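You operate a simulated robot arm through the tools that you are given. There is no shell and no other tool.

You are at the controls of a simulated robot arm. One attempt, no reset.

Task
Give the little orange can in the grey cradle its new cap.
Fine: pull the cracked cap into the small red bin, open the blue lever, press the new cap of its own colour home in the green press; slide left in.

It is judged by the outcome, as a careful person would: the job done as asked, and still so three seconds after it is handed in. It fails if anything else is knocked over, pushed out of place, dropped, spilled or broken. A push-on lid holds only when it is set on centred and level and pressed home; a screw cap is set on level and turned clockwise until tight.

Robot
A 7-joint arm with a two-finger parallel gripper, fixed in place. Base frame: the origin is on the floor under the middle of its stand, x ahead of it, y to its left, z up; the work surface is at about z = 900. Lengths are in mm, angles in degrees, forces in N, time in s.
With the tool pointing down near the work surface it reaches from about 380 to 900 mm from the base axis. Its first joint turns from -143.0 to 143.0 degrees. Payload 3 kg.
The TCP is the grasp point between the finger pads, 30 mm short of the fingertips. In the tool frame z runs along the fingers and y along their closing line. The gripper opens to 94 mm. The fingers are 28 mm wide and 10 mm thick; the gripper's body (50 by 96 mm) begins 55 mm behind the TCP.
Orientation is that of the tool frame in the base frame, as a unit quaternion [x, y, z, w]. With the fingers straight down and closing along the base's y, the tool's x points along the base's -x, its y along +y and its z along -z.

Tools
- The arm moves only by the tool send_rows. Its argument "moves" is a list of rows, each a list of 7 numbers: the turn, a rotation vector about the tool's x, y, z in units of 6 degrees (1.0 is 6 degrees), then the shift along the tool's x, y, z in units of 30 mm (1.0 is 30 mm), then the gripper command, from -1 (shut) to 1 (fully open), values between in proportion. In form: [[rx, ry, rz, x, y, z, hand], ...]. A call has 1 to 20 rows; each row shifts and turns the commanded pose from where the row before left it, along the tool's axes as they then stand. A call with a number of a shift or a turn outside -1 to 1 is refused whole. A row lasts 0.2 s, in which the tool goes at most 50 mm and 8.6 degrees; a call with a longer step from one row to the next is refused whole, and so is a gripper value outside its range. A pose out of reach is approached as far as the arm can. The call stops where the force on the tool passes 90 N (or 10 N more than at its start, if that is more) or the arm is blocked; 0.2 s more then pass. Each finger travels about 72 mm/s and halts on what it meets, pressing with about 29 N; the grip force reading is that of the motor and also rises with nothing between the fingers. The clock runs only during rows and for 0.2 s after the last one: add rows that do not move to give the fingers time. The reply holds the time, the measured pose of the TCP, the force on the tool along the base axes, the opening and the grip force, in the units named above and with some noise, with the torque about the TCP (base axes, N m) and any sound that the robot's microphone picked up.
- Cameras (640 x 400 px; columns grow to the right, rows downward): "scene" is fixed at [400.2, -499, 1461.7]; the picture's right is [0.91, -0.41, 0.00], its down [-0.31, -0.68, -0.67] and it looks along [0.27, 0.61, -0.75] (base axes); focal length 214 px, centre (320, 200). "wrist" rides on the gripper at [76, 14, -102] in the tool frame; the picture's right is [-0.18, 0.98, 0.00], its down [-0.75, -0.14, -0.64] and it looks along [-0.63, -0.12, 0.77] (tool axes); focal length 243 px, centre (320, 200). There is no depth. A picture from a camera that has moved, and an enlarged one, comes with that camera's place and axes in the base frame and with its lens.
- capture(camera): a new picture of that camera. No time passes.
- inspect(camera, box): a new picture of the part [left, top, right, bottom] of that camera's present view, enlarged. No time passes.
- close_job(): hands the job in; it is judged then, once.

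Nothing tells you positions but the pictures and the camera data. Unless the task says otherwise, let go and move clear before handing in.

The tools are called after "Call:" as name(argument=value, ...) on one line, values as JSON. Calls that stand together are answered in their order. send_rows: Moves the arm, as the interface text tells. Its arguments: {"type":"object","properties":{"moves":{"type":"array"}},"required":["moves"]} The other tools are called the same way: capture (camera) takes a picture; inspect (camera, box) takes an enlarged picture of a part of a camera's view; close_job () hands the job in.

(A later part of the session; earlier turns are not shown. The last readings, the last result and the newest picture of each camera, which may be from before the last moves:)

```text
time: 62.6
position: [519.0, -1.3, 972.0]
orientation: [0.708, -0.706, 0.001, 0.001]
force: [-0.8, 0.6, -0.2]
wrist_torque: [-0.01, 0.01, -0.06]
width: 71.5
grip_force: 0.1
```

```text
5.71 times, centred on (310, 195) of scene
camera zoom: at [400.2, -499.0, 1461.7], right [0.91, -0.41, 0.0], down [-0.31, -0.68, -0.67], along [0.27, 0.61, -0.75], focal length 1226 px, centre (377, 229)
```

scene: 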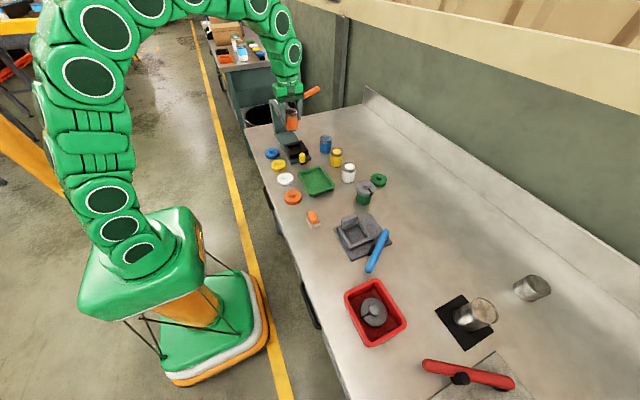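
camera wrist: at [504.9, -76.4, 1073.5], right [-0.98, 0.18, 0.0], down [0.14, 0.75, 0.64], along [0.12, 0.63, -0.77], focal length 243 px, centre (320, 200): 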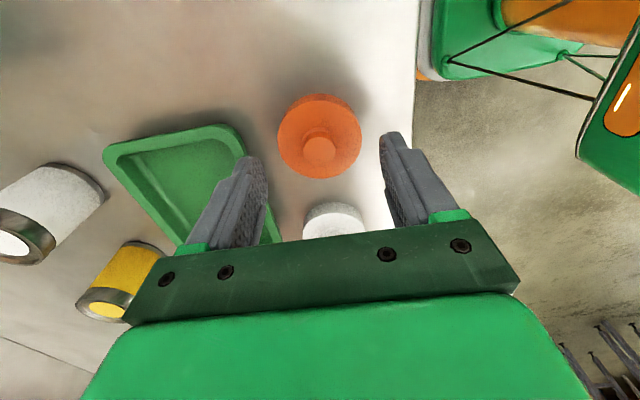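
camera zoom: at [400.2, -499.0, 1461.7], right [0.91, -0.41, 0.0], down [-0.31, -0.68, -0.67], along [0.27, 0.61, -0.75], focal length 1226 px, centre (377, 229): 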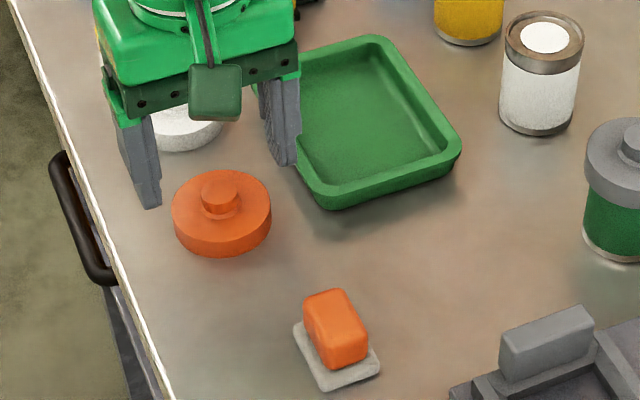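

Call:
send_rows(moves=[[0, 0, 0, 0, 0, 0.5, 0.52], [0, 0, 0, 0, 0, 0.4, 0.52], [0, 0, 0, 0, 0, 0.33, 0.52], [0, 0, 0, 0, 0, 0, 0.52]])

Call:
capture(camera="wrist")

Call:
inspect(camera="scene", box=[270, 160, 350, 230])

```text
time: 63.6
position: [520.1, -0.5, 934.1]
orientation: [0.707, -0.707, 0.0, 0.001]
force: [-0.3, -0.1, 0.4]
wrist_torque: [0.01, -0.04, 0.02]
width: 71.6
grip_force: 0.0
```

```text
taken
camera wrist: at [504.9, -76.4, 1037.4], right [-0.98, 0.18, 0.0], down [0.14, 0.75, 0.64], along [0.12, 0.63, -0.77], focal length 243 px, centre (320, 200)
```

wrist: 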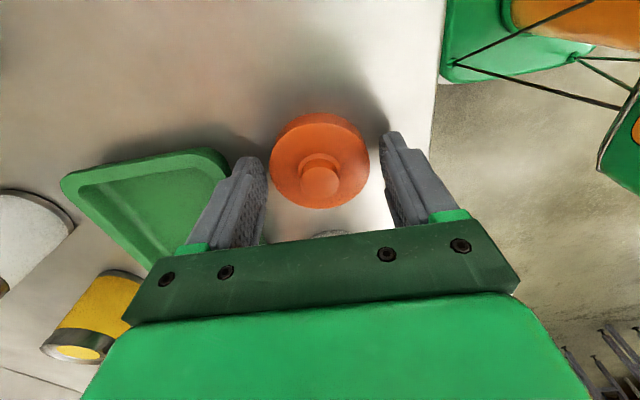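

```text
5.71 times, centred on (310, 195) of scene
camera zoom: at [400.2, -499.0, 1461.7], right [0.91, -0.41, 0.0], down [-0.31, -0.68, -0.67], along [0.27, 0.61, -0.75], focal length 1226 px, centre (377, 229)
```

zoom: 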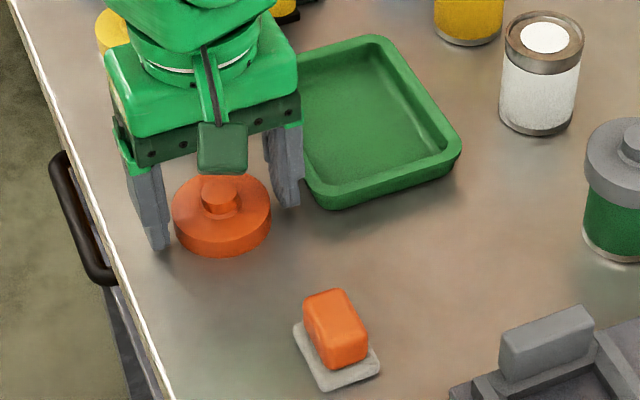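

The fingers straddle the orange cap, so I'm closing and lifting a little.

Call:
send_rows(moves=[[0, 0, 0, 0, 0, 0, -1], [0, 0, 0, 0, 0, 0, -1], [0, 0, 0, 0, 0, 0, -1], [0, 0, 0, 0, 0, -0.2, -1], [0, 0, 0, 0, 0, -0.5, -1], [0, 0, 0, 0, 0, -0.6, -1]])

Call:
capture(camera="wrist")

Call:
inspect(camera="scene", box=[270, 160, 350, 230])

```text
time: 65.0
position: [519.9, 0.1, 973.9]
orientation: [0.707, -0.707, 0.0, 0.0]
force: [0.0, -0.2, -0.6]
wrist_torque: [0.01, 0.01, 0.02]
width: 59.3
grip_force: 29.3
```

```text
taken
camera wrist: at [505.1, -76.2, 1076.3], right [-0.98, 0.18, 0.0], down [0.14, 0.75, 0.64], along [0.12, 0.63, -0.77], focal length 243 px, centre (320, 200)
```

wrist: 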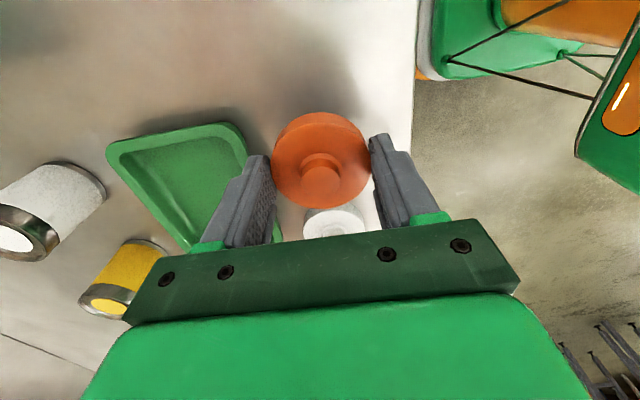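

```text
5.71 times, centred on (310, 195) of scene
camera zoom: at [400.2, -499.0, 1461.7], right [0.91, -0.41, 0.0], down [-0.31, -0.68, -0.67], along [0.27, 0.61, -0.75], focal length 1226 px, centre (377, 229)
```

zoom: 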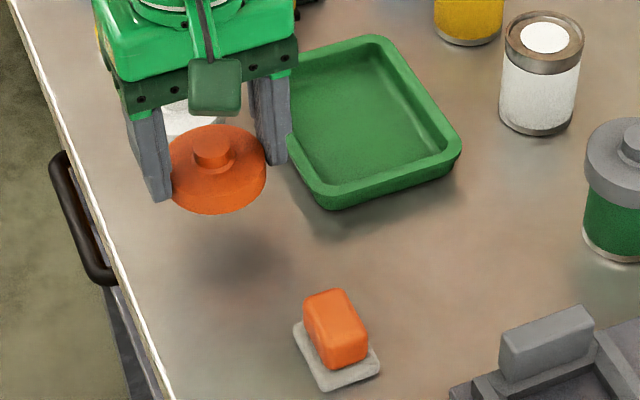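

I have the new orange cap at 59.3 mm and level. I'm carrying it over to the can in the nest.

Call:
send_rows(moves=[[0, 0, 0, 0, 0, -0.8, -1], [0, 0, 0, 0, 0, -0.8, -1], [0, 0, 0, 0, 0, -0.8, -1], [0, 0, 0, 0, 0, -0.8, -1], [0, 0, 0, -0.5, -0.2, 0, -1], [0, 0, 0, -0.889, -0.366, 0, -1], [0, 0, 0, -0.889, -0.366, 0, -1], [0, 0, 0, -0.889, -0.366, 0, -1], [0, 0, 0, -0.889, -0.366, 0, -1], [0, 0, 0, -0.889, -0.366, 0, -1], [0, 0, 0, -0.889, -0.366, 0, -1], [0, 0, 0, -0.889, -0.366, 0, -1], [0, 0, 0, -0.889, -0.366, 0, -1], [0, 0, 0, -0.389, -0.166, 0, -1], [0, 0, 0, 0, 0, 0, -1]])

Call:
capture(camera="wrist")

Call:
inspect(camera="scene", box=[270, 105, 330, 160])

```text
time: 68.2
position: [618.1, 241.0, 1070.8]
orientation: [0.708, -0.706, 0.001, 0.0]
force: [0.2, 0.0, -0.2]
wrist_torque: [0.0, 0.01, 0.01]
width: 59.2
grip_force: 28.6
```

```text
taken
camera wrist: at [603.3, 164.8, 1172.0], right [-0.98, 0.18, 0.0], down [0.14, 0.75, 0.64], along [0.12, 0.63, -0.77], focal length 243 px, centre (320, 200)
```

wrist: 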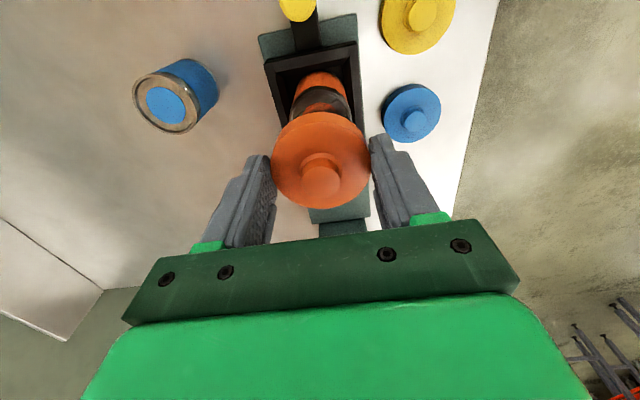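

```text
7.27 times, centred on (300, 132) of scene
camera zoom: at [400.2, -499.0, 1461.7], right [0.91, -0.41, 0.0], down [-0.31, -0.68, -0.67], along [0.27, 0.61, -0.75], focal length 1560 px, centre (466, 691)
```

zoom: 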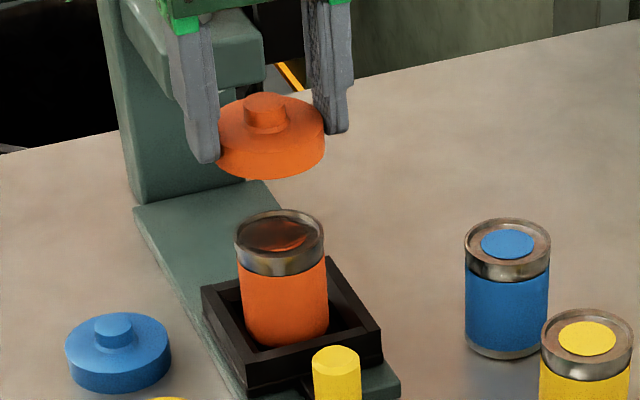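

Call:
inspect(camera="wrist", box=[250, 30, 390, 220])

Call:
inspect(camera="scene", box=[285, 110, 320, 150])

```text
2.11 times, centred on (320, 125) of wrist
camera zoom: at [603.3, 164.8, 1172.0], right [-0.98, 0.18, 0.0], down [0.14, 0.75, 0.64], along [0.12, 0.63, -0.77], focal length 511 px, centre (320, 358)
```

zoom: 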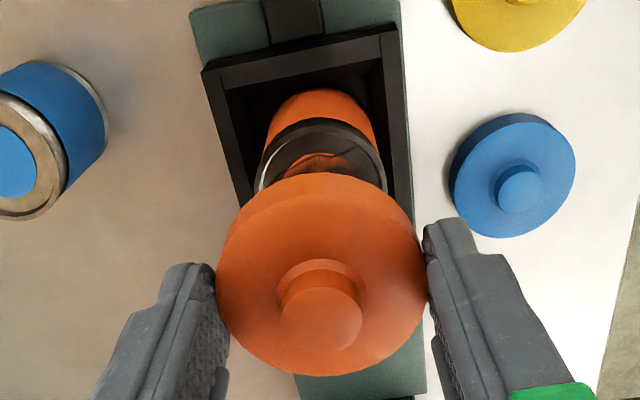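

```text
10.00 times, centred on (302, 130) of scene
camera zoom: at [400.2, -499.0, 1461.7], right [0.91, -0.41, 0.0], down [-0.31, -0.68, -0.67], along [0.27, 0.61, -0.75], focal length 2145 px, centre (495, 900)
```

zoom: 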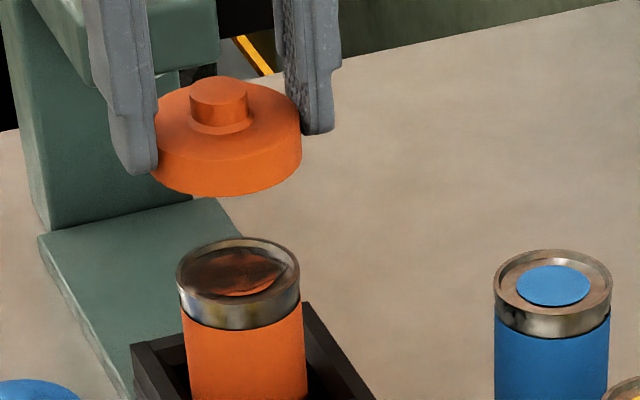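

Cap and can line up in both views to within about 1 mm. I'm lowering to just above the can.

Call:
send_rows(moves=[[0, 0, 0, 0, 0, 0.5, -1], [0, 0, 0, 0, 0, 0.5, -1], [0, 0, 0, 0, 0, 0.4, -1], [0, 0, 0, 0, 0, 0, -1]])

Call:
inspect(camera="wrist", box=[250, 30, 390, 220])

Call:
inspect(camera="scene", box=[285, 115, 320, 155])

```text
time: 69.2
position: [618.3, 239.6, 1027.2]
orientation: [0.708, -0.706, 0.001, 0.0]
force: [-0.1, 0.5, 0.1]
wrist_torque: [0.0, 0.0, 0.0]
width: 59.1
grip_force: 29.3
```

```text
2.11 times, centred on (320, 125) of wrist
camera zoom: at [603.2, 164.9, 1130.4], right [-0.98, 0.18, 0.0], down [0.14, 0.75, 0.64], along [0.12, 0.63, -0.77], focal length 511 px, centre (320, 358)
```

zoom: 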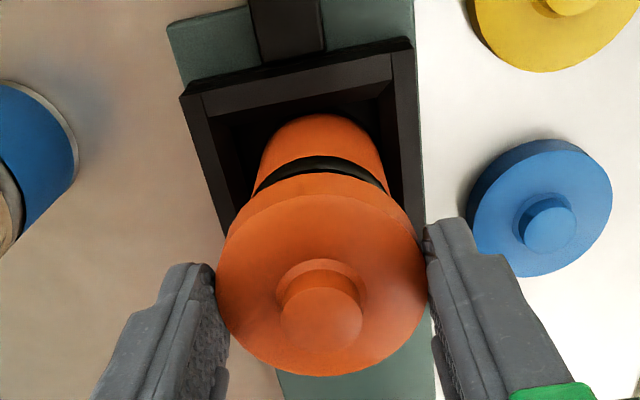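

```text
10.00 times, centred on (302, 135) of scene
camera zoom: at [400.2, -499.0, 1461.7], right [0.91, -0.41, 0.0], down [-0.31, -0.68, -0.67], along [0.27, 0.61, -0.75], focal length 2145 px, centre (495, 850)
```

zoom: 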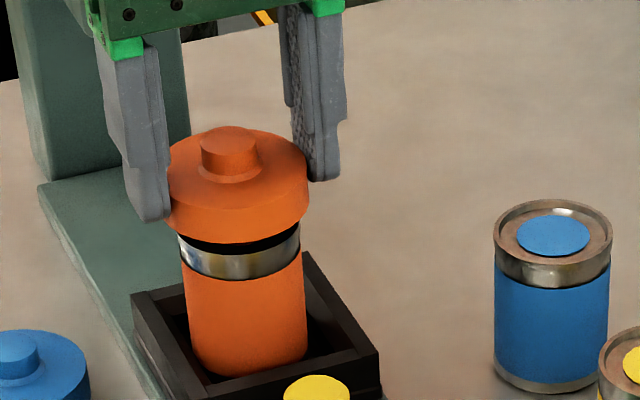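

Well centred. I'm lowering in small steps and feeling for contact.

Call:
send_rows(moves=[[0, 0, 0, 0, 0, 0.1, -1], [0, 0, 0, 0, 0, 0.1, -1], [0, 0, 0, 0, 0, 0, -1]])

Call:
inspect(camera="scene", box=[285, 115, 320, 155])

```text
time: 70.0
position: [619.1, 240.6, 1020.9]
orientation: [0.708, -0.706, 0.001, 0.0]
force: [-1.2, -0.7, 2.5]
wrist_torque: [-0.04, 0.04, -0.03]
width: 59.1
grip_force: 29.3
```

```text
10.00 times, centred on (302, 135) of scene
camera zoom: at [400.2, -499.0, 1461.7], right [0.91, -0.41, 0.0], down [-0.31, -0.68, -0.67], along [0.27, 0.61, -0.75], focal length 2145 px, centre (495, 850)
```

zoom: 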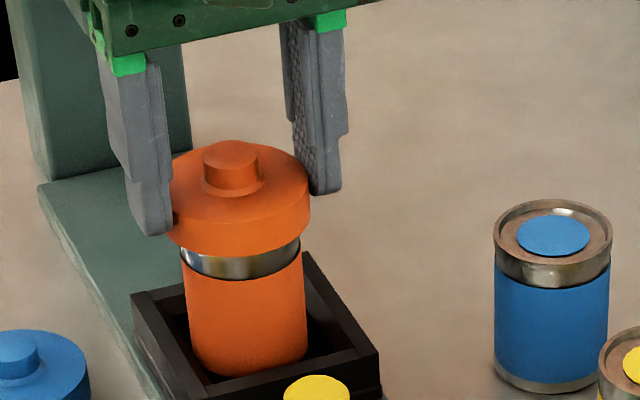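

Call:
send_rows(moves=[[0, 0, 0, 0, 0, 0.05, -1], [0, 0, 0, 0, 0, 0, -1]])

Call:
send_rows(moves=[[0, 0, 0, 0, 0, 0.05, -1], [0, 0, 0, 0, 0, 0, -1]])

Call:
inspect(camera="scene", box=[285, 115, 320, 155])

```text
time: 70.6
position: [618.4, 240.9, 1022.5]
orientation: [0.707, -0.707, 0.002, -0.001]
force: [-0.5, -0.8, 23.7]
wrist_torque: [-0.57, 0.16, -0.01]
width: 59.2
grip_force: 28.6
```

```text
time: 71.2
position: [618.0, 241.6, 1018.5]
orientation: [0.708, -0.706, 0.001, -0.001]
force: [3.3, 0.5, 25.7]
wrist_torque: [-0.62, 0.01, 0.05]
width: 59.1
grip_force: 29.3
```

```text
10.00 times, centred on (302, 135) of scene
camera zoom: at [400.2, -499.0, 1461.7], right [0.91, -0.41, 0.0], down [-0.31, -0.68, -0.67], along [0.27, 0.61, -0.75], focal length 2145 px, centre (495, 850)
```

zoom: 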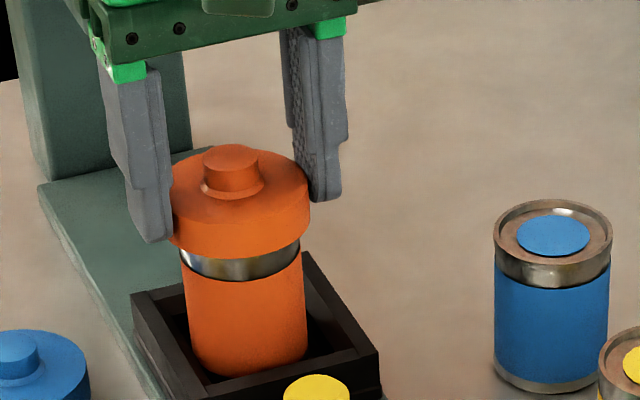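

Contact at about 25 N, but the torque puts it on the can's -y rim (24 mm off centre), so the cap sits slightly too far +y. I'll raise a touch, shift -1 mm in y and try again.

Call:
send_rows(moves=[[0, 0, 0, 0, 0, -0.1, -1], [0, 0, 0, 0.034, 0, 0, -1], [0, 0, 0, 0, 0, 0.08, -1], [0, 0, 0, 0, 0, 0, -1]])

Call:
send_rows(moves=[[0, 0, 0, 0, 0, 0.02, -1], [0, 0, 0, 0, 0, 0, -1]])

```text
time: 72.2
position: [618.6, 239.5, 1020.0]
orientation: [0.708, -0.706, 0.001, 0.001]
force: [0.4, -0.3, -0.3]
wrist_torque: [0.06, -0.01, -0.01]
width: 59.2
grip_force: 29.2
```

```text
time: 72.8
position: [618.9, 239.3, 1019.0]
orientation: [0.708, -0.706, 0.001, 0.001]
force: [-0.5, -0.5, -0.5]
wrist_torque: [-0.01, -0.02, 0.02]
width: 59.4
grip_force: 29.3
```

With the 1 mm shift the contact is gone at the same height. I'm continuing down gently.

Call:
send_rows(moves=[[0, 0, 0, 0, 0, 0.05, -1], [0, 0, 0, 0, 0, 0, -1]])

Call:
send_rows(moves=[[0, 0, 0, 0, 0, 0.05, -1], [0, 0, 0, 0, 0, 0, -1]])

Call:
inspect(camera="scene", box=[285, 115, 320, 155])

```text
time: 73.4
position: [617.1, 238.7, 1017.8]
orientation: [0.707, -0.707, 0.001, 0.001]
force: [0.1, -0.1, -0.2]
wrist_torque: [-0.02, -0.04, -0.05]
width: 59.3
grip_force: 28.9
```

```text
time: 74.0
position: [618.4, 238.8, 1015.2]
orientation: [0.708, -0.706, 0.0, 0.0]
force: [-0.5, -0.6, -0.4]
wrist_torque: [0.02, 0.02, 0.0]
width: 59.0
grip_force: 28.5
```

```text
10.00 times, centred on (302, 135) of scene
camera zoom: at [400.2, -499.0, 1461.7], right [0.91, -0.41, 0.0], down [-0.31, -0.68, -0.67], along [0.27, 0.61, -0.75], focal length 2145 px, centre (495, 850)
```

zoom: 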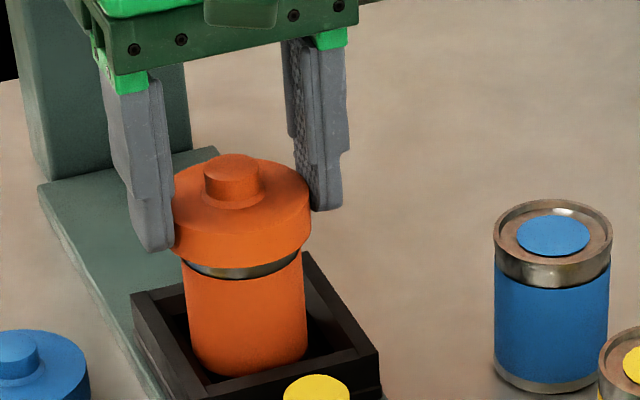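

The cap is slipping over the rim without force. I'll carry on until it meets the seat.

Call:
send_rows(moves=[[0, 0, 0, 0, 0, 0.05, -1], [0, 0, 0, 0, 0, 0, -1]])

Call:
send_rows(moves=[[0, 0, 0, 0, 0, 0.05, -1], [0, 0, 0, 0, 0, 0, -1]])

Call:
inspect(camera="scene", box=[285, 115, 320, 155])

```text
time: 74.6
position: [617.5, 240.9, 1014.0]
orientation: [0.708, -0.706, 0.0, 0.0]
force: [-0.2, -0.8, 2.1]
wrist_torque: [0.02, -0.02, -0.01]
width: 59.0
grip_force: 29.1
```

```text
time: 75.2
position: [617.9, 238.8, 1014.0]
orientation: [0.708, -0.706, 0.001, -0.001]
force: [-0.2, 0.9, 21.2]
wrist_torque: [0.35, -0.1, 0.01]
width: 59.3
grip_force: 29.0
```

```text
10.00 times, centred on (302, 135) of scene
camera zoom: at [400.2, -499.0, 1461.7], right [0.91, -0.41, 0.0], down [-0.31, -0.68, -0.67], along [0.27, 0.61, -0.75], focal length 2145 px, centre (495, 850)
```

zoom: 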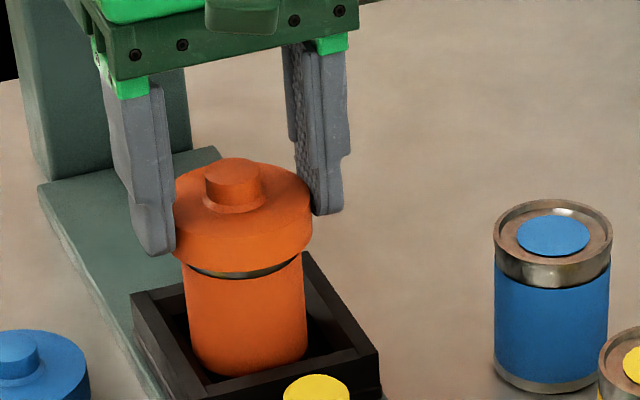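

The cap is seated around the rim and meets the snap at about 21 N, level to the eye. I'll relieve the push slightly and release it.

Call:
send_rows(moves=[[0, 0, 0, 0, 0, -0.03, -1], [0, 0, 0, 0, 0, 0, -1]])

Call:
send_rows(moves=[[0, 0, 0, 0, 0, 0, 0.3], [0, 0, 0, 0, 0, 0, 0.4], [0, 0, 0, 0, 0, 0, 0.55], [0, 0, 0, 0, 0, 0, 0.55]])

Call:
inspect(camera="scene", box=[285, 115, 320, 155])

Call:
inspect(camera="wrist", box=[230, 30, 410, 220])

```text
time: 75.8
position: [618.4, 239.8, 1011.1]
orientation: [0.708, -0.706, 0.001, 0.001]
force: [1.1, 0.4, 16.6]
wrist_torque: [0.24, -0.13, -0.03]
width: 59.2
grip_force: 28.8
```

```text
time: 76.8
position: [617.6, 239.6, 1013.2]
orientation: [0.708, -0.707, 0.001, 0.001]
force: [0.9, -0.4, -0.7]
wrist_torque: [-0.01, -0.03, 0.02]
width: 72.9
grip_force: 0.2
```

```text
10.00 times, centred on (302, 135) of scene
camera zoom: at [400.2, -499.0, 1461.7], right [0.91, -0.41, 0.0], down [-0.31, -0.68, -0.67], along [0.27, 0.61, -0.75], focal length 2145 px, centre (495, 850)
```

zoom: 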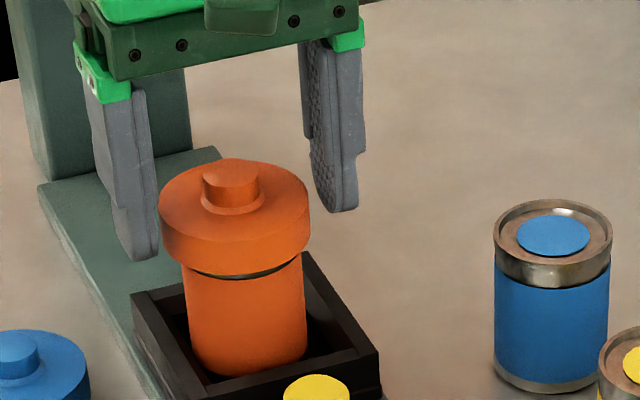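

```text
2.11 times, centred on (320, 125) of wrist
camera zoom: at [603.1, 163.7, 1115.6], right [-0.98, 0.18, 0.0], down [0.14, 0.75, 0.64], along [0.12, 0.63, -0.77], focal length 511 px, centre (320, 358)
```

zoom: 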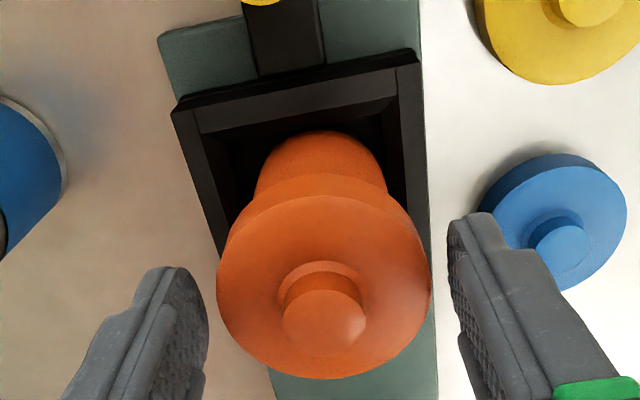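

The cap sits centred and level on the can. I'm rising clear and going to the yellow slide knob, which I'll approach from its -y side with closed fingers.

Call:
send_rows(moves=[[0, 0, 0, 0, 0, -0.4, 0.55], [0, 0, 0, 0, 0, -0.8, 0.55], [0, 0, 0, 0, 0, -0.9, 0.55], [0, 0, 0, 0.5, 0, 0, 0.55], [0, 0, 0, 0.9, 0, 0, 0.2], [0, 0, 0, 0.9, 0, 0, -1], [0, 0, 0, 0.9, 0, 0, -1], [0, 0, 0, 0.75, 0, 0, -1], [0, 0, 0, 0, 0, 0, -1], [0, 0, 0, 0, 0, 0, -1]])

Call:
capture(camera="wrist")

Call:
inspect(camera="scene", box=[260, 90, 340, 170])

Call:
inspect(camera="scene", box=[285, 115, 320, 155])

```text
time: 79.0
position: [617.4, 119.9, 1076.5]
orientation: [-0.707, 0.707, -0.001, -0.001]
force: [0.2, 0.1, -0.1]
wrist_torque: [0.01, 0.0, -0.01]
width: 0.0
grip_force: 29.0
```

```text
taken
camera wrist: at [602.9, 45.2, 1178.9], right [-0.98, 0.18, 0.0], down [0.14, 0.76, 0.64], along [0.12, 0.63, -0.77], focal length 243 px, centre (320, 200)
```

wrist: 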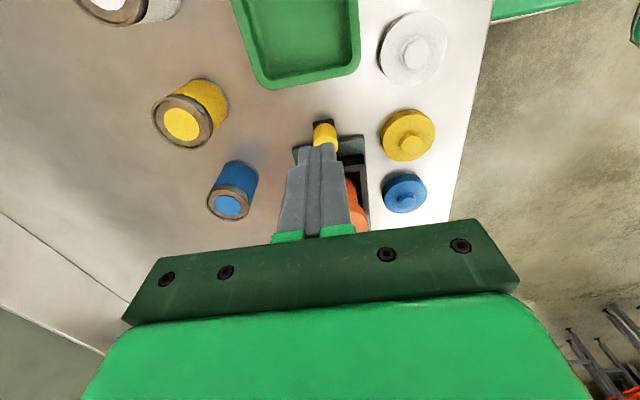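

```text
5.00 times, centred on (300, 130) of scene
camera zoom: at [400.2, -499.0, 1461.7], right [0.91, -0.41, 0.0], down [-0.31, -0.68, -0.67], along [0.27, 0.61, -0.75], focal length 1072 px, centre (420, 550)
```

zoom: 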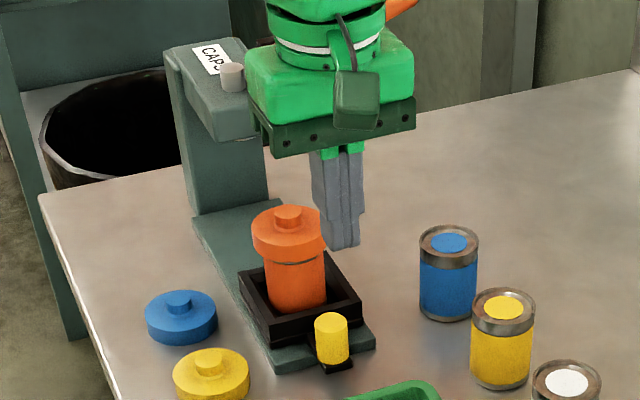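

```text
10.00 times, centred on (302, 135) of scene
camera zoom: at [400.2, -499.0, 1461.7], right [0.91, -0.41, 0.0], down [-0.31, -0.68, -0.67], along [0.27, 0.61, -0.75], focal length 2145 px, centre (495, 850)
```

zoom: 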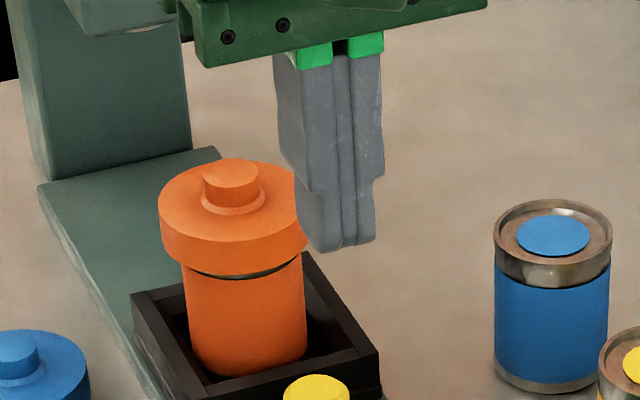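

Call:
send_rows(moves=[[0, 0, 0, 0, -0.03, 0.9, -1], [0, 0, 0, 0, 0, 0.9, -1], [0, 0, 0, 0, 0, 0.9, -1], [0, 0, 0, 0, 0, 0.8, -1], [0, 0, 0, 0, 0, 0.4, -1], [0, 0, 0, 0, 0, 0, -1]])

Call:
capture(camera="wrist")

Call:
inspect(camera="scene", box=[260, 90, 340, 170])

```text
time: 80.4
position: [617.8, 122.1, 958.9]
orientation: [0.707, -0.707, 0.001, 0.0]
force: [-0.1, 0.6, 0.3]
wrist_torque: [0.0, 0.0, 0.04]
width: 0.1
grip_force: 28.6
```

```text
taken
camera wrist: at [603.8, 45.3, 1061.7], right [-0.98, 0.18, 0.0], down [0.14, 0.75, 0.64], along [0.12, 0.63, -0.77], focal length 243 px, centre (320, 200)
```

wrist: 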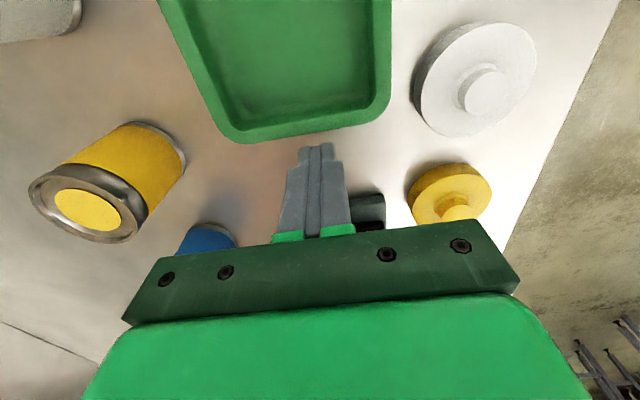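

```text
5.00 times, centred on (300, 130) of scene
camera zoom: at [400.2, -499.0, 1461.7], right [0.91, -0.41, 0.0], down [-0.31, -0.68, -0.67], along [0.27, 0.61, -0.75], focal length 1072 px, centre (420, 550)
```

zoom: 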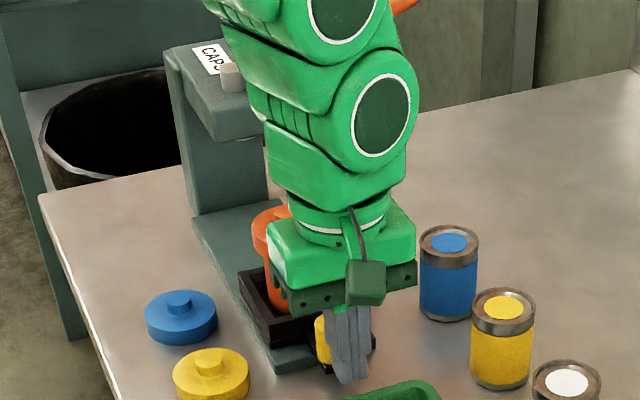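

The fingers are behind the knob. I'm pushing the slide in slowly toward +y.

Call:
send_rows(moves=[[0, 0, 0, -0.2, 0, 0, -1], [0, 0, 0, -0.2, 0, 0, -1], [0, 0, 0, -0.15, 0, 0, -1], [0, 0, 0, -0.1, 0, 0, -1], [0, 0, 0, -0.1, 0, 0, -1], [0, 0, 0, -0.1, 0, 0, -1]])

Call:
inspect(camera="scene", box=[260, 90, 340, 170])

```text
time: 81.8
position: [619.1, 146.2, 958.6]
orientation: [0.708, -0.706, 0.001, 0.0]
force: [0.8, -1.8, -0.3]
wrist_torque: [-0.05, -0.02, -0.01]
width: 0.2
grip_force: 29.2
```

```text
5.00 times, centred on (300, 130) of scene
camera zoom: at [400.2, -499.0, 1461.7], right [0.91, -0.41, 0.0], down [-0.31, -0.68, -0.67], along [0.27, 0.61, -0.75], focal length 1072 px, centre (420, 550)
```

zoom: 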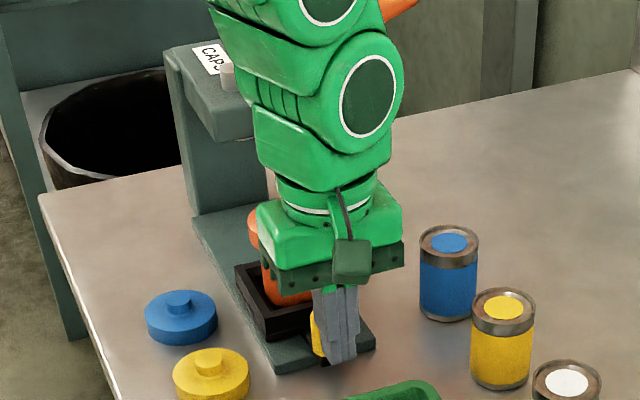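

The slide moves freely at about 2 N. I'm continuing at a slow, steady pace.

Call:
send_rows(moves=[[0, 0, 0, -0.15, 0, 0, -1], [0, 0, 0, -0.18, 0, 0, -1], [0, 0, 0, -0.2, 0, 0, -1], [0, 0, 0, -0.2, 0, 0, -1], [0, 0, 0, -0.2, 0, 0, -1], [0, 0, 0, -0.2, 0, 0, -1], [0, 0, 0, -0.2, 0, 0, -1], [0, 0, 0, -0.2, 0, 0, -1], [0, 0, 0, -0.2, 0, 0, -1], [0, 0, 0, -0.2, 0, 0, -1], [0, 0, 0, -0.2, 0, 0, -1], [0, 0, 0, -0.2, 0, 0, -1], [0, 0, 0, -0.15, 0, 0, -1], [0, 0, 0, -0.1, 0, 0, -1]])

Call:
inspect(camera="scene", box=[250, 80, 340, 170])

Call:
capture(camera="wrist")

```text
time: 84.8
position: [618.6, 224.1, 958.9]
orientation: [0.707, -0.707, 0.001, 0.001]
force: [0.0, -0.6, -0.3]
wrist_torque: [0.03, 0.0, -0.04]
width: 0.2
grip_force: 29.4
```

```text
4.44 times, centred on (295, 125) of scene
camera zoom: at [400.2, -499.0, 1461.7], right [0.91, -0.41, 0.0], down [-0.31, -0.68, -0.67], along [0.27, 0.61, -0.75], focal length 953 px, centre (431, 533)
```

zoom: 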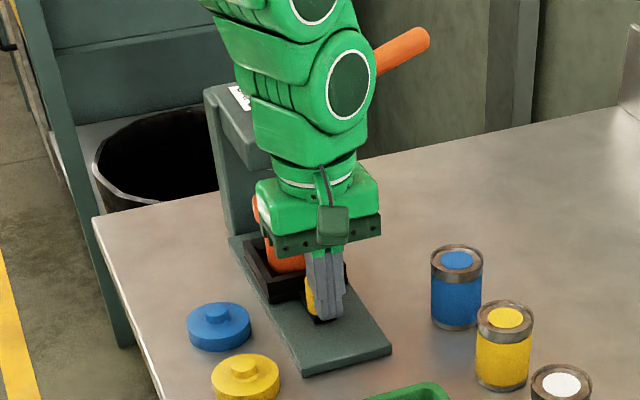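

```text
taken
camera wrist: at [604.1, 148.3, 1061.7], right [-0.98, 0.18, 0.0], down [0.14, 0.75, 0.64], along [0.12, 0.63, -0.77], focal length 243 px, centre (320, 200)
```

wrist: 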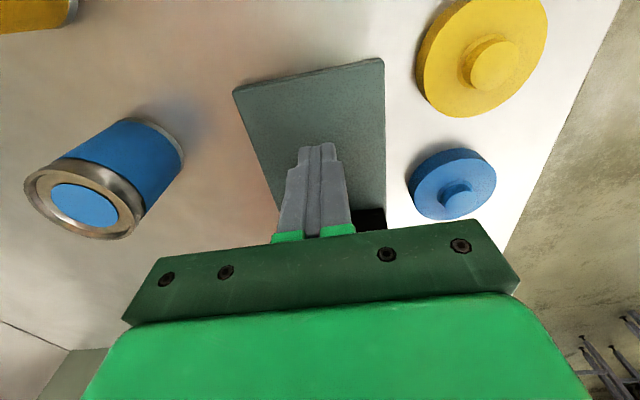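

Call:
send_rows(moves=[[0, 0, 0, -0.15, 0, 0, -1], [0, 0, 0, -0.17, 0, 0, -1], [0, 0, 0, -0.17, 0, 0, -1], [0, 0, 0, -0.17, 0, 0, -1], [0, 0, 0, -0.17, 0, 0, -1], [0, 0, 0, -0.15, 0, 0, -1], [0, 0, 0, -0.1, 0, 0, -1]])

Call:
inspect(camera="scene", box=[250, 80, 340, 170])

```text
time: 86.4
position: [618.7, 256.6, 959.8]
orientation: [0.708, -0.707, 0.001, 0.0]
force: [0.4, -0.6, 0.6]
wrist_torque: [0.01, 0.01, 0.01]
width: 0.1
grip_force: 29.0
```

```text
4.44 times, centred on (295, 125) of scene
camera zoom: at [400.2, -499.0, 1461.7], right [0.91, -0.41, 0.0], down [-0.31, -0.68, -0.67], along [0.27, 0.61, -0.75], focal length 953 px, centre (431, 533)
```

zoom: 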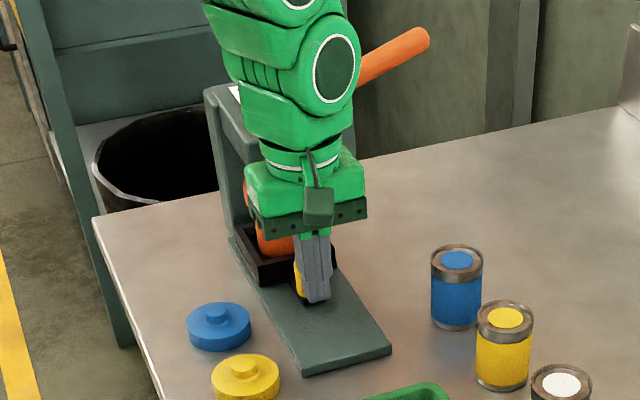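

Call:
send_rows(moves=[[0, 0, 0, -0.1, 0, 0, -1], [0, 0, 0, -0.1, 0, 0, -1], [0, 0, 0, -0.1, 0, 0, -1]])

Call:
send_rows(moves=[[0, 0, 0, -0.1, 0, 0, -1], [0, 0, 0, -0.1, 0, 0, -1]])

Call:
inspect(camera="scene", box=[250, 80, 340, 170])

```text
time: 87.2
position: [618.5, 264.6, 958.8]
orientation: [0.708, -0.706, 0.001, 0.0]
force: [0.7, -0.2, 0.0]
wrist_torque: [-0.02, 0.04, 0.0]
width: 0.0
grip_force: 29.1
```

```text
time: 87.8
position: [618.8, 266.2, 958.7]
orientation: [-0.707, 0.707, -0.002, -0.003]
force: [-10.5, -76.9, 12.5]
wrist_torque: [-0.19, -0.3, 0.18]
width: 0.0
grip_force: 28.6
```

```text
4.44 times, centred on (295, 125) of scene
camera zoom: at [400.2, -499.0, 1461.7], right [0.91, -0.41, 0.0], down [-0.31, -0.68, -0.67], along [0.27, 0.61, -0.75], focal length 953 px, centre (431, 533)
```

zoom: 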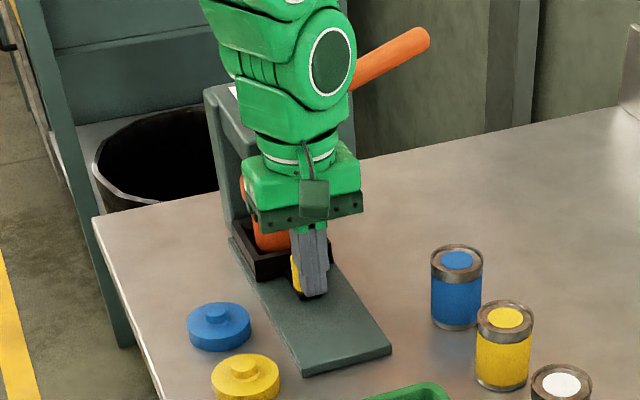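

The slide has reached its end stop, with the nest under the ram at y≈370. I'm backing off and rising to check.

Call:
send_rows(moves=[[0, 0, 0, 0.1, 0, 0, -1], [0, 0, 0, 0.2, 0, 0, -1], [0, 0, 0, 0.7, 0, 0, -1], [0, 0, 0, 0.9, 0, -0.2, -1], [0, 0, 0, 0.9, 0, -0.5, -1], [0, 0, 0, 0.9, 0, -0.8, -1], [0, 0, 0, 0.9, 0, -0.9, -1], [0, 0, 0, 0.5, 0, -0.9, -1], [0, 0, 0, 0, 0, -0.9, -1], [0, 0, 0, 0, 0, 0, -1]])

Call:
capture(camera="wrist")

Call:
inspect(camera="scene", box=[250, 80, 330, 160])

Call:
inspect(camera="scene", box=[265, 95, 310, 140])

```text
time: 90.0
position: [618.7, 118.1, 1086.1]
orientation: [0.707, -0.707, 0.001, 0.0]
force: [0.0, -0.7, -0.1]
wrist_torque: [0.03, 0.03, -0.02]
width: 0.0
grip_force: 29.5
```

```text
taken
camera wrist: at [604.3, 42.3, 1188.3], right [-0.98, 0.18, 0.0], down [0.14, 0.75, 0.64], along [0.12, 0.63, -0.77], focal length 243 px, centre (320, 200)
```

wrist: 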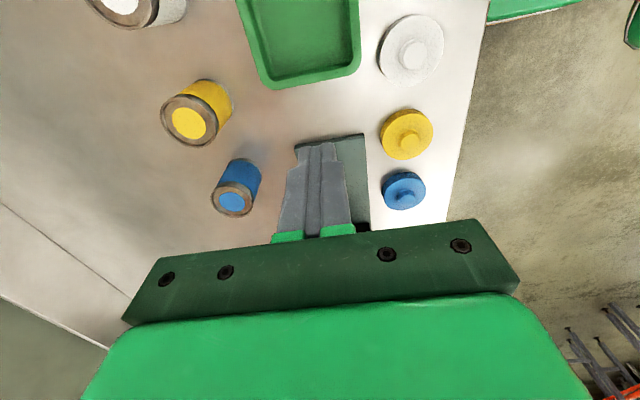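

```text
5.00 times, centred on (290, 120) of scene
camera zoom: at [400.2, -499.0, 1461.7], right [0.91, -0.41, 0.0], down [-0.31, -0.68, -0.67], along [0.27, 0.61, -0.75], focal length 1072 px, centre (470, 600)
```

zoom: 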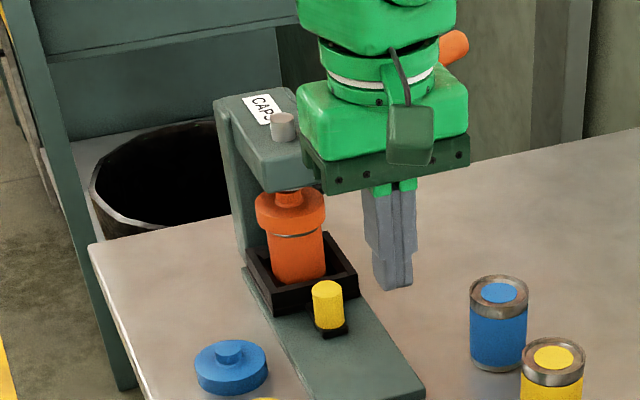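

```text
8.89 times, centred on (288, 118) of scene
camera zoom: at [400.2, -499.0, 1461.7], right [0.91, -0.41, 0.0], down [-0.31, -0.68, -0.67], along [0.27, 0.61, -0.75], focal length 1906 px, centre (609, 933)
```

zoom: 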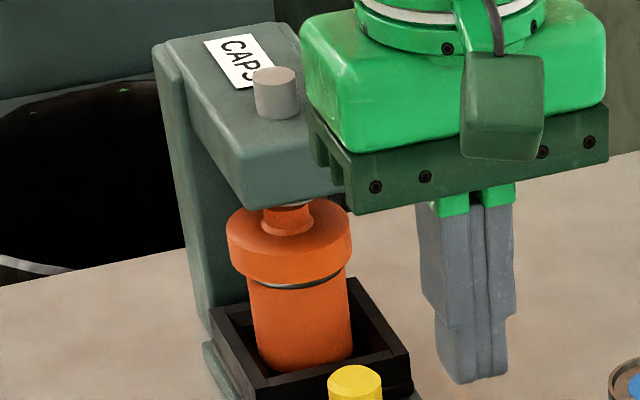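

The capped can is under the ram, level. The handle tip is out of vertical reach, so I'll tilt the fingers about 24° outward, rise, and approach above the handle.

Call:
send_rows(moves=[[1, 0, 0, 0, 0, 0, -1], [1, 0, 0, 0, 0, 0, -1], [1, 0, 0, 0, 0, 0, -1], [1, 0, 0, 0, 0, 0, -1], [0, 0, 0, 0, -0.402, -0.9, -1], [0, 0, 0, 0, -0.402, -0.9, -1], [0, 0, 0, 0, -0.402, -0.9, -1], [0, 0, 0, 0, 0, 0, -1]])

Call:
capture(camera="wrist")

Call:
inspect(camera="scene", box=[250, 60, 350, 160])

```text
time: 91.8
position: [619.5, 117.7, 1174.9]
orientation: [0.692, -0.691, 0.147, -0.147]
force: [0.5, -0.9, -0.8]
wrist_torque: [-0.01, -0.04, -0.02]
width: 0.1
grip_force: 29.2
```

```text
taken
camera wrist: at [564.3, 42.0, 1263.0], right [-0.9, 0.18, -0.4], down [-0.13, 0.75, 0.64], along [0.42, 0.63, -0.65], focal length 243 px, centre (320, 200)
```

wrist: 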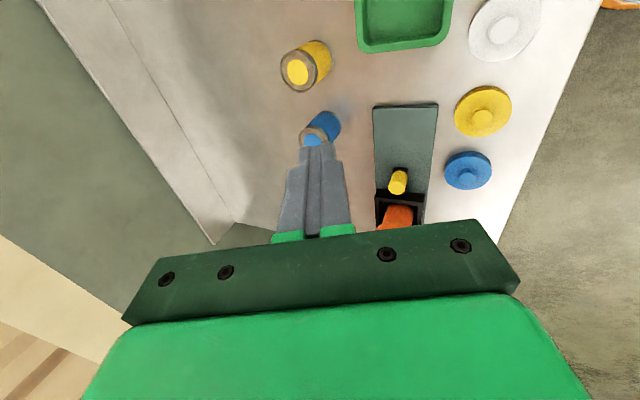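

```text
4.00 times, centred on (300, 110) of scene
camera zoom: at [400.2, -499.0, 1461.7], right [0.91, -0.41, 0.0], down [-0.31, -0.68, -0.67], along [0.27, 0.61, -0.75], focal length 858 px, centre (400, 560)
```

zoom: 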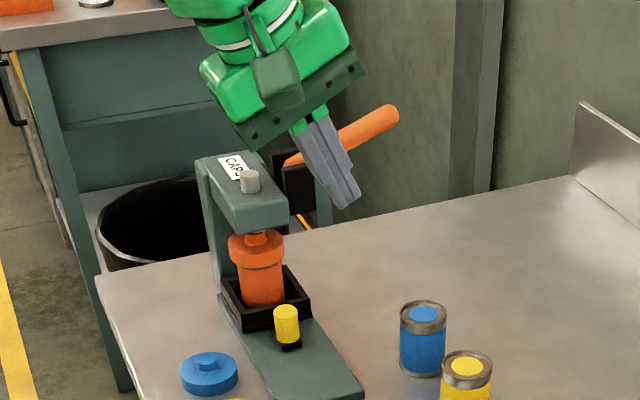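

The tilt is right. The handle runs from about (661, 369, 1070) to its tip at (777, 369, 1104). I'm moving over the outer part of the handle.

Call:
send_rows(moves=[[0, 0, 0, -0.931, -0.417, 0.186, -1], [0, 0, 0, -0.931, -0.417, 0.186, -1], [0, 0, 0, -0.931, -0.417, 0.186, -1], [0, 0, 0, -0.931, -0.417, 0.186, -1], [0, 0, 0, -0.931, -0.417, 0.186, -1], [0, 0, 0, -0.931, -0.417, 0.186, -1], [0, 0, 0, -0.931, -0.417, 0.186, -1], [0, 0, 0, 0, 0, 0, -1]])

Call:
capture(camera="wrist")

Call:
inspect(camera="scene", box=[250, 60, 350, 160])

```text
time: 93.6
position: [715.8, 314.1, 1172.6]
orientation: [0.692, -0.691, 0.148, -0.147]
force: [-0.5, 0.0, -0.3]
wrist_torque: [-0.02, -0.02, -0.01]
width: 0.0
grip_force: 28.9
```

```text
taken
camera wrist: at [659.1, 238.3, 1261.2], right [-0.9, 0.18, -0.4], down [-0.13, 0.75, 0.64], along [0.42, 0.63, -0.65], focal length 243 px, centre (320, 200)
```

wrist: 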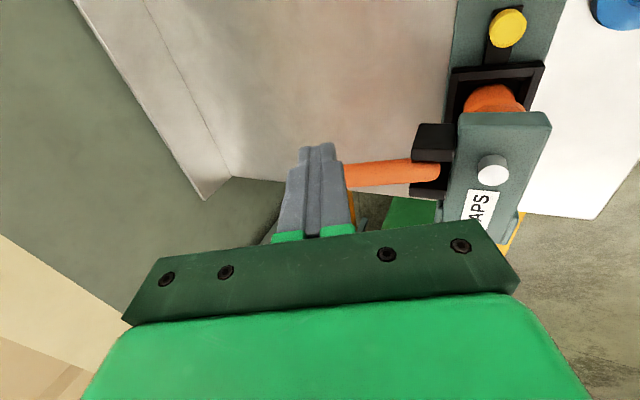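

```text
4.00 times, centred on (300, 110) of scene
camera zoom: at [400.2, -499.0, 1461.7], right [0.91, -0.41, 0.0], down [-0.31, -0.68, -0.67], along [0.27, 0.61, -0.75], focal length 858 px, centre (400, 560)
```

zoom: 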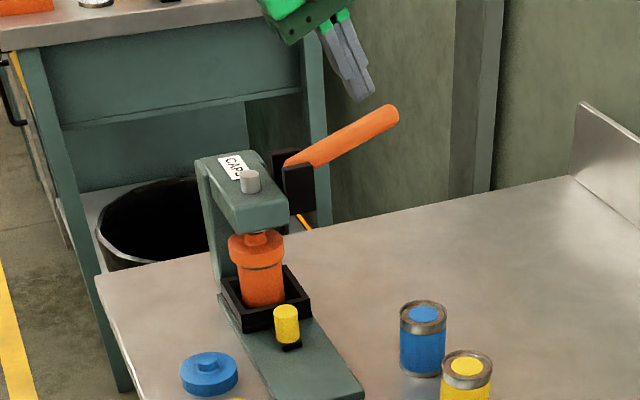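

Call:
send_rows(moves=[[0, 0, 0, -0.931, -0.417, 0.186, -1], [0, 0, 0, -0.9, -0.417, 0.186, -1], [0, 0, 0, 0, 0, 0, -1]])

Call:
capture(camera="wrist")

Call:
inspect(camera="scene", box=[270, 60, 350, 140])

```text
time: 94.4
position: [742.2, 369.5, 1172.8]
orientation: [0.692, -0.691, 0.148, -0.146]
force: [0.1, 0.2, 0.1]
wrist_torque: [-0.04, 0.03, -0.01]
width: 0.1
grip_force: 28.9
```

```text
taken
camera wrist: at [686.6, 292.2, 1260.9], right [-0.9, 0.18, -0.4], down [-0.13, 0.75, 0.64], along [0.42, 0.63, -0.65], focal length 243 px, centre (320, 200)
```

wrist: 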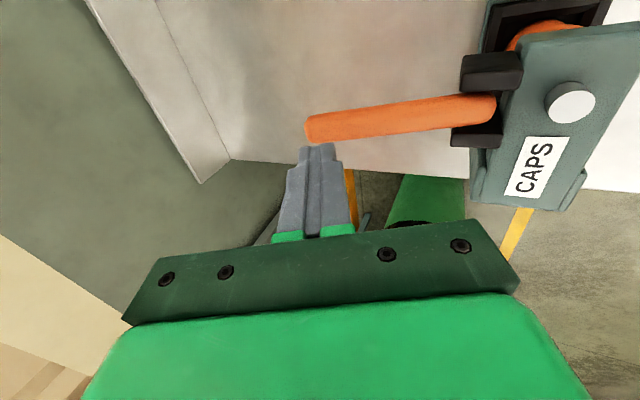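

```text
5.00 times, centred on (310, 100) of scene
camera zoom: at [400.2, -499.0, 1461.7], right [0.91, -0.41, 0.0], down [-0.31, -0.68, -0.67], along [0.27, 0.61, -0.75], focal length 1072 px, centre (370, 700)
```

zoom: 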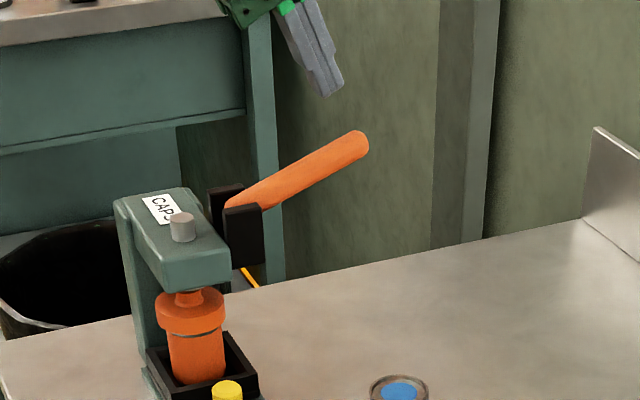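

The fingers are right above the handle at y≈369. I'm lowering to contact.

Call:
send_rows(moves=[[0, 0, 0, 0, 0.2, 0.457, -1], [0, 0, 0, 0, 0.2, 0.457, -1], [0, 0, 0, 0, 0.068, 0.152, -1], [0, 0, 0, 0, 0, 0, -1]])

Call:
inspect(camera="scene", box=[270, 60, 350, 140])

Call:
capture(camera="wrist")

```text
time: 95.4
position: [741.6, 368.1, 1137.2]
orientation: [0.692, -0.691, 0.148, -0.147]
force: [0.2, 0.9, 0.6]
wrist_torque: [0.0, 0.0, 0.02]
width: 0.0
grip_force: 29.0
```

```text
5.00 times, centred on (310, 100) of scene
camera zoom: at [400.2, -499.0, 1461.7], right [0.91, -0.41, 0.0], down [-0.31, -0.68, -0.67], along [0.27, 0.61, -0.75], focal length 1072 px, centre (370, 700)
```

zoom: 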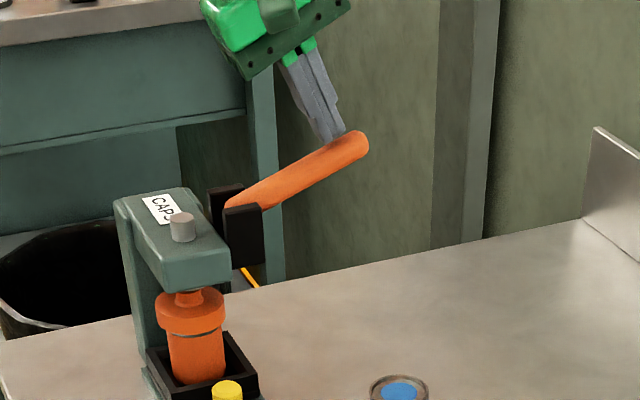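

```text
taken
camera wrist: at [687.3, 292.5, 1226.4], right [-0.9, 0.18, -0.4], down [-0.13, 0.75, 0.64], along [0.42, 0.63, -0.65], focal length 243 px, centre (320, 200)
```

wrist: 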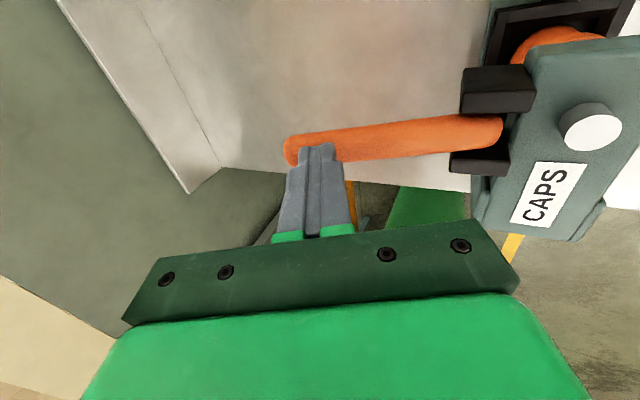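

Fingertip is at the handle. I'm pushing down gently and watching the force.

Call:
send_rows(moves=[[0, 0, 0, 0, 0.06, 0.137, -1], [0, 0, 0, 0, 0.06, 0.137, -1], [0, 0, 0, 0, 0.06, 0.137, -1]])

Call:
inspect(camera="scene", box=[270, 60, 350, 140])

```text
time: 96.2
position: [742.3, 368.6, 1125.0]
orientation: [-0.692, 0.692, -0.147, 0.147]
force: [0.6, -0.5, 0.2]
wrist_torque: [-0.04, -0.01, 0.01]
width: 0.0
grip_force: 28.6
```

```text
5.00 times, centred on (310, 100) of scene
camera zoom: at [400.2, -499.0, 1461.7], right [0.91, -0.41, 0.0], down [-0.31, -0.68, -0.67], along [0.27, 0.61, -0.75], focal length 1072 px, centre (370, 700)
```

zoom: 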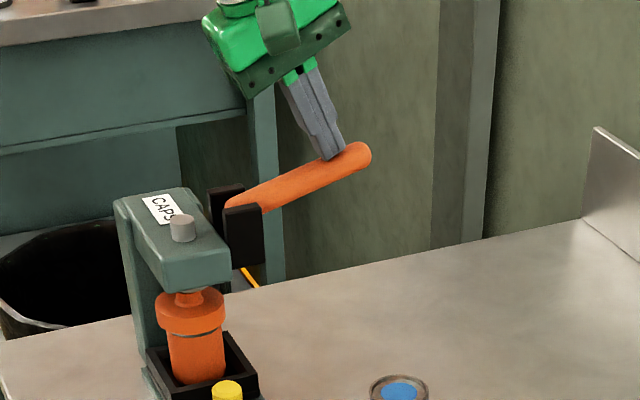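

The handle moves down easily. I'm continuing.

Call:
send_rows(moves=[[0, 0, 0, 0, 0.06, 0.137, -1], [0, 0, 0, 0, 0.06, 0.137, -1], [0, 0, 0, 0, 0.06, 0.137, -1], [0, 0, 0, 0, 0.06, 0.137, -1]])

Call:
inspect(camera="scene", box=[270, 60, 350, 140])

```text
time: 97.2
position: [743.4, 368.9, 1107.2]
orientation: [0.692, -0.691, 0.149, -0.147]
force: [2.4, -0.4, 4.3]
wrist_torque: [0.02, -0.08, -0.01]
width: 0.0
grip_force: 28.8
```

```text
5.00 times, centred on (310, 100) of scene
camera zoom: at [400.2, -499.0, 1461.7], right [0.91, -0.41, 0.0], down [-0.31, -0.68, -0.67], along [0.27, 0.61, -0.75], focal length 1072 px, centre (370, 700)
```

zoom: 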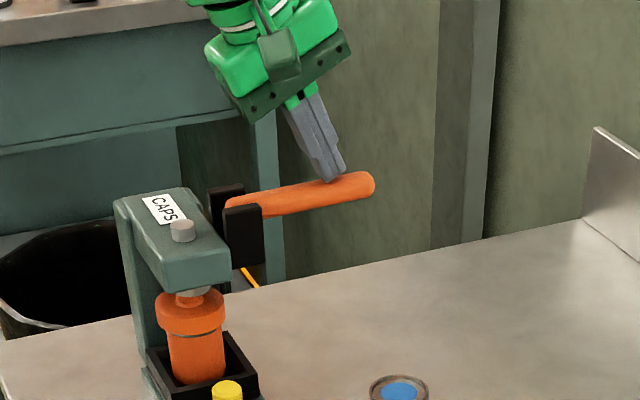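

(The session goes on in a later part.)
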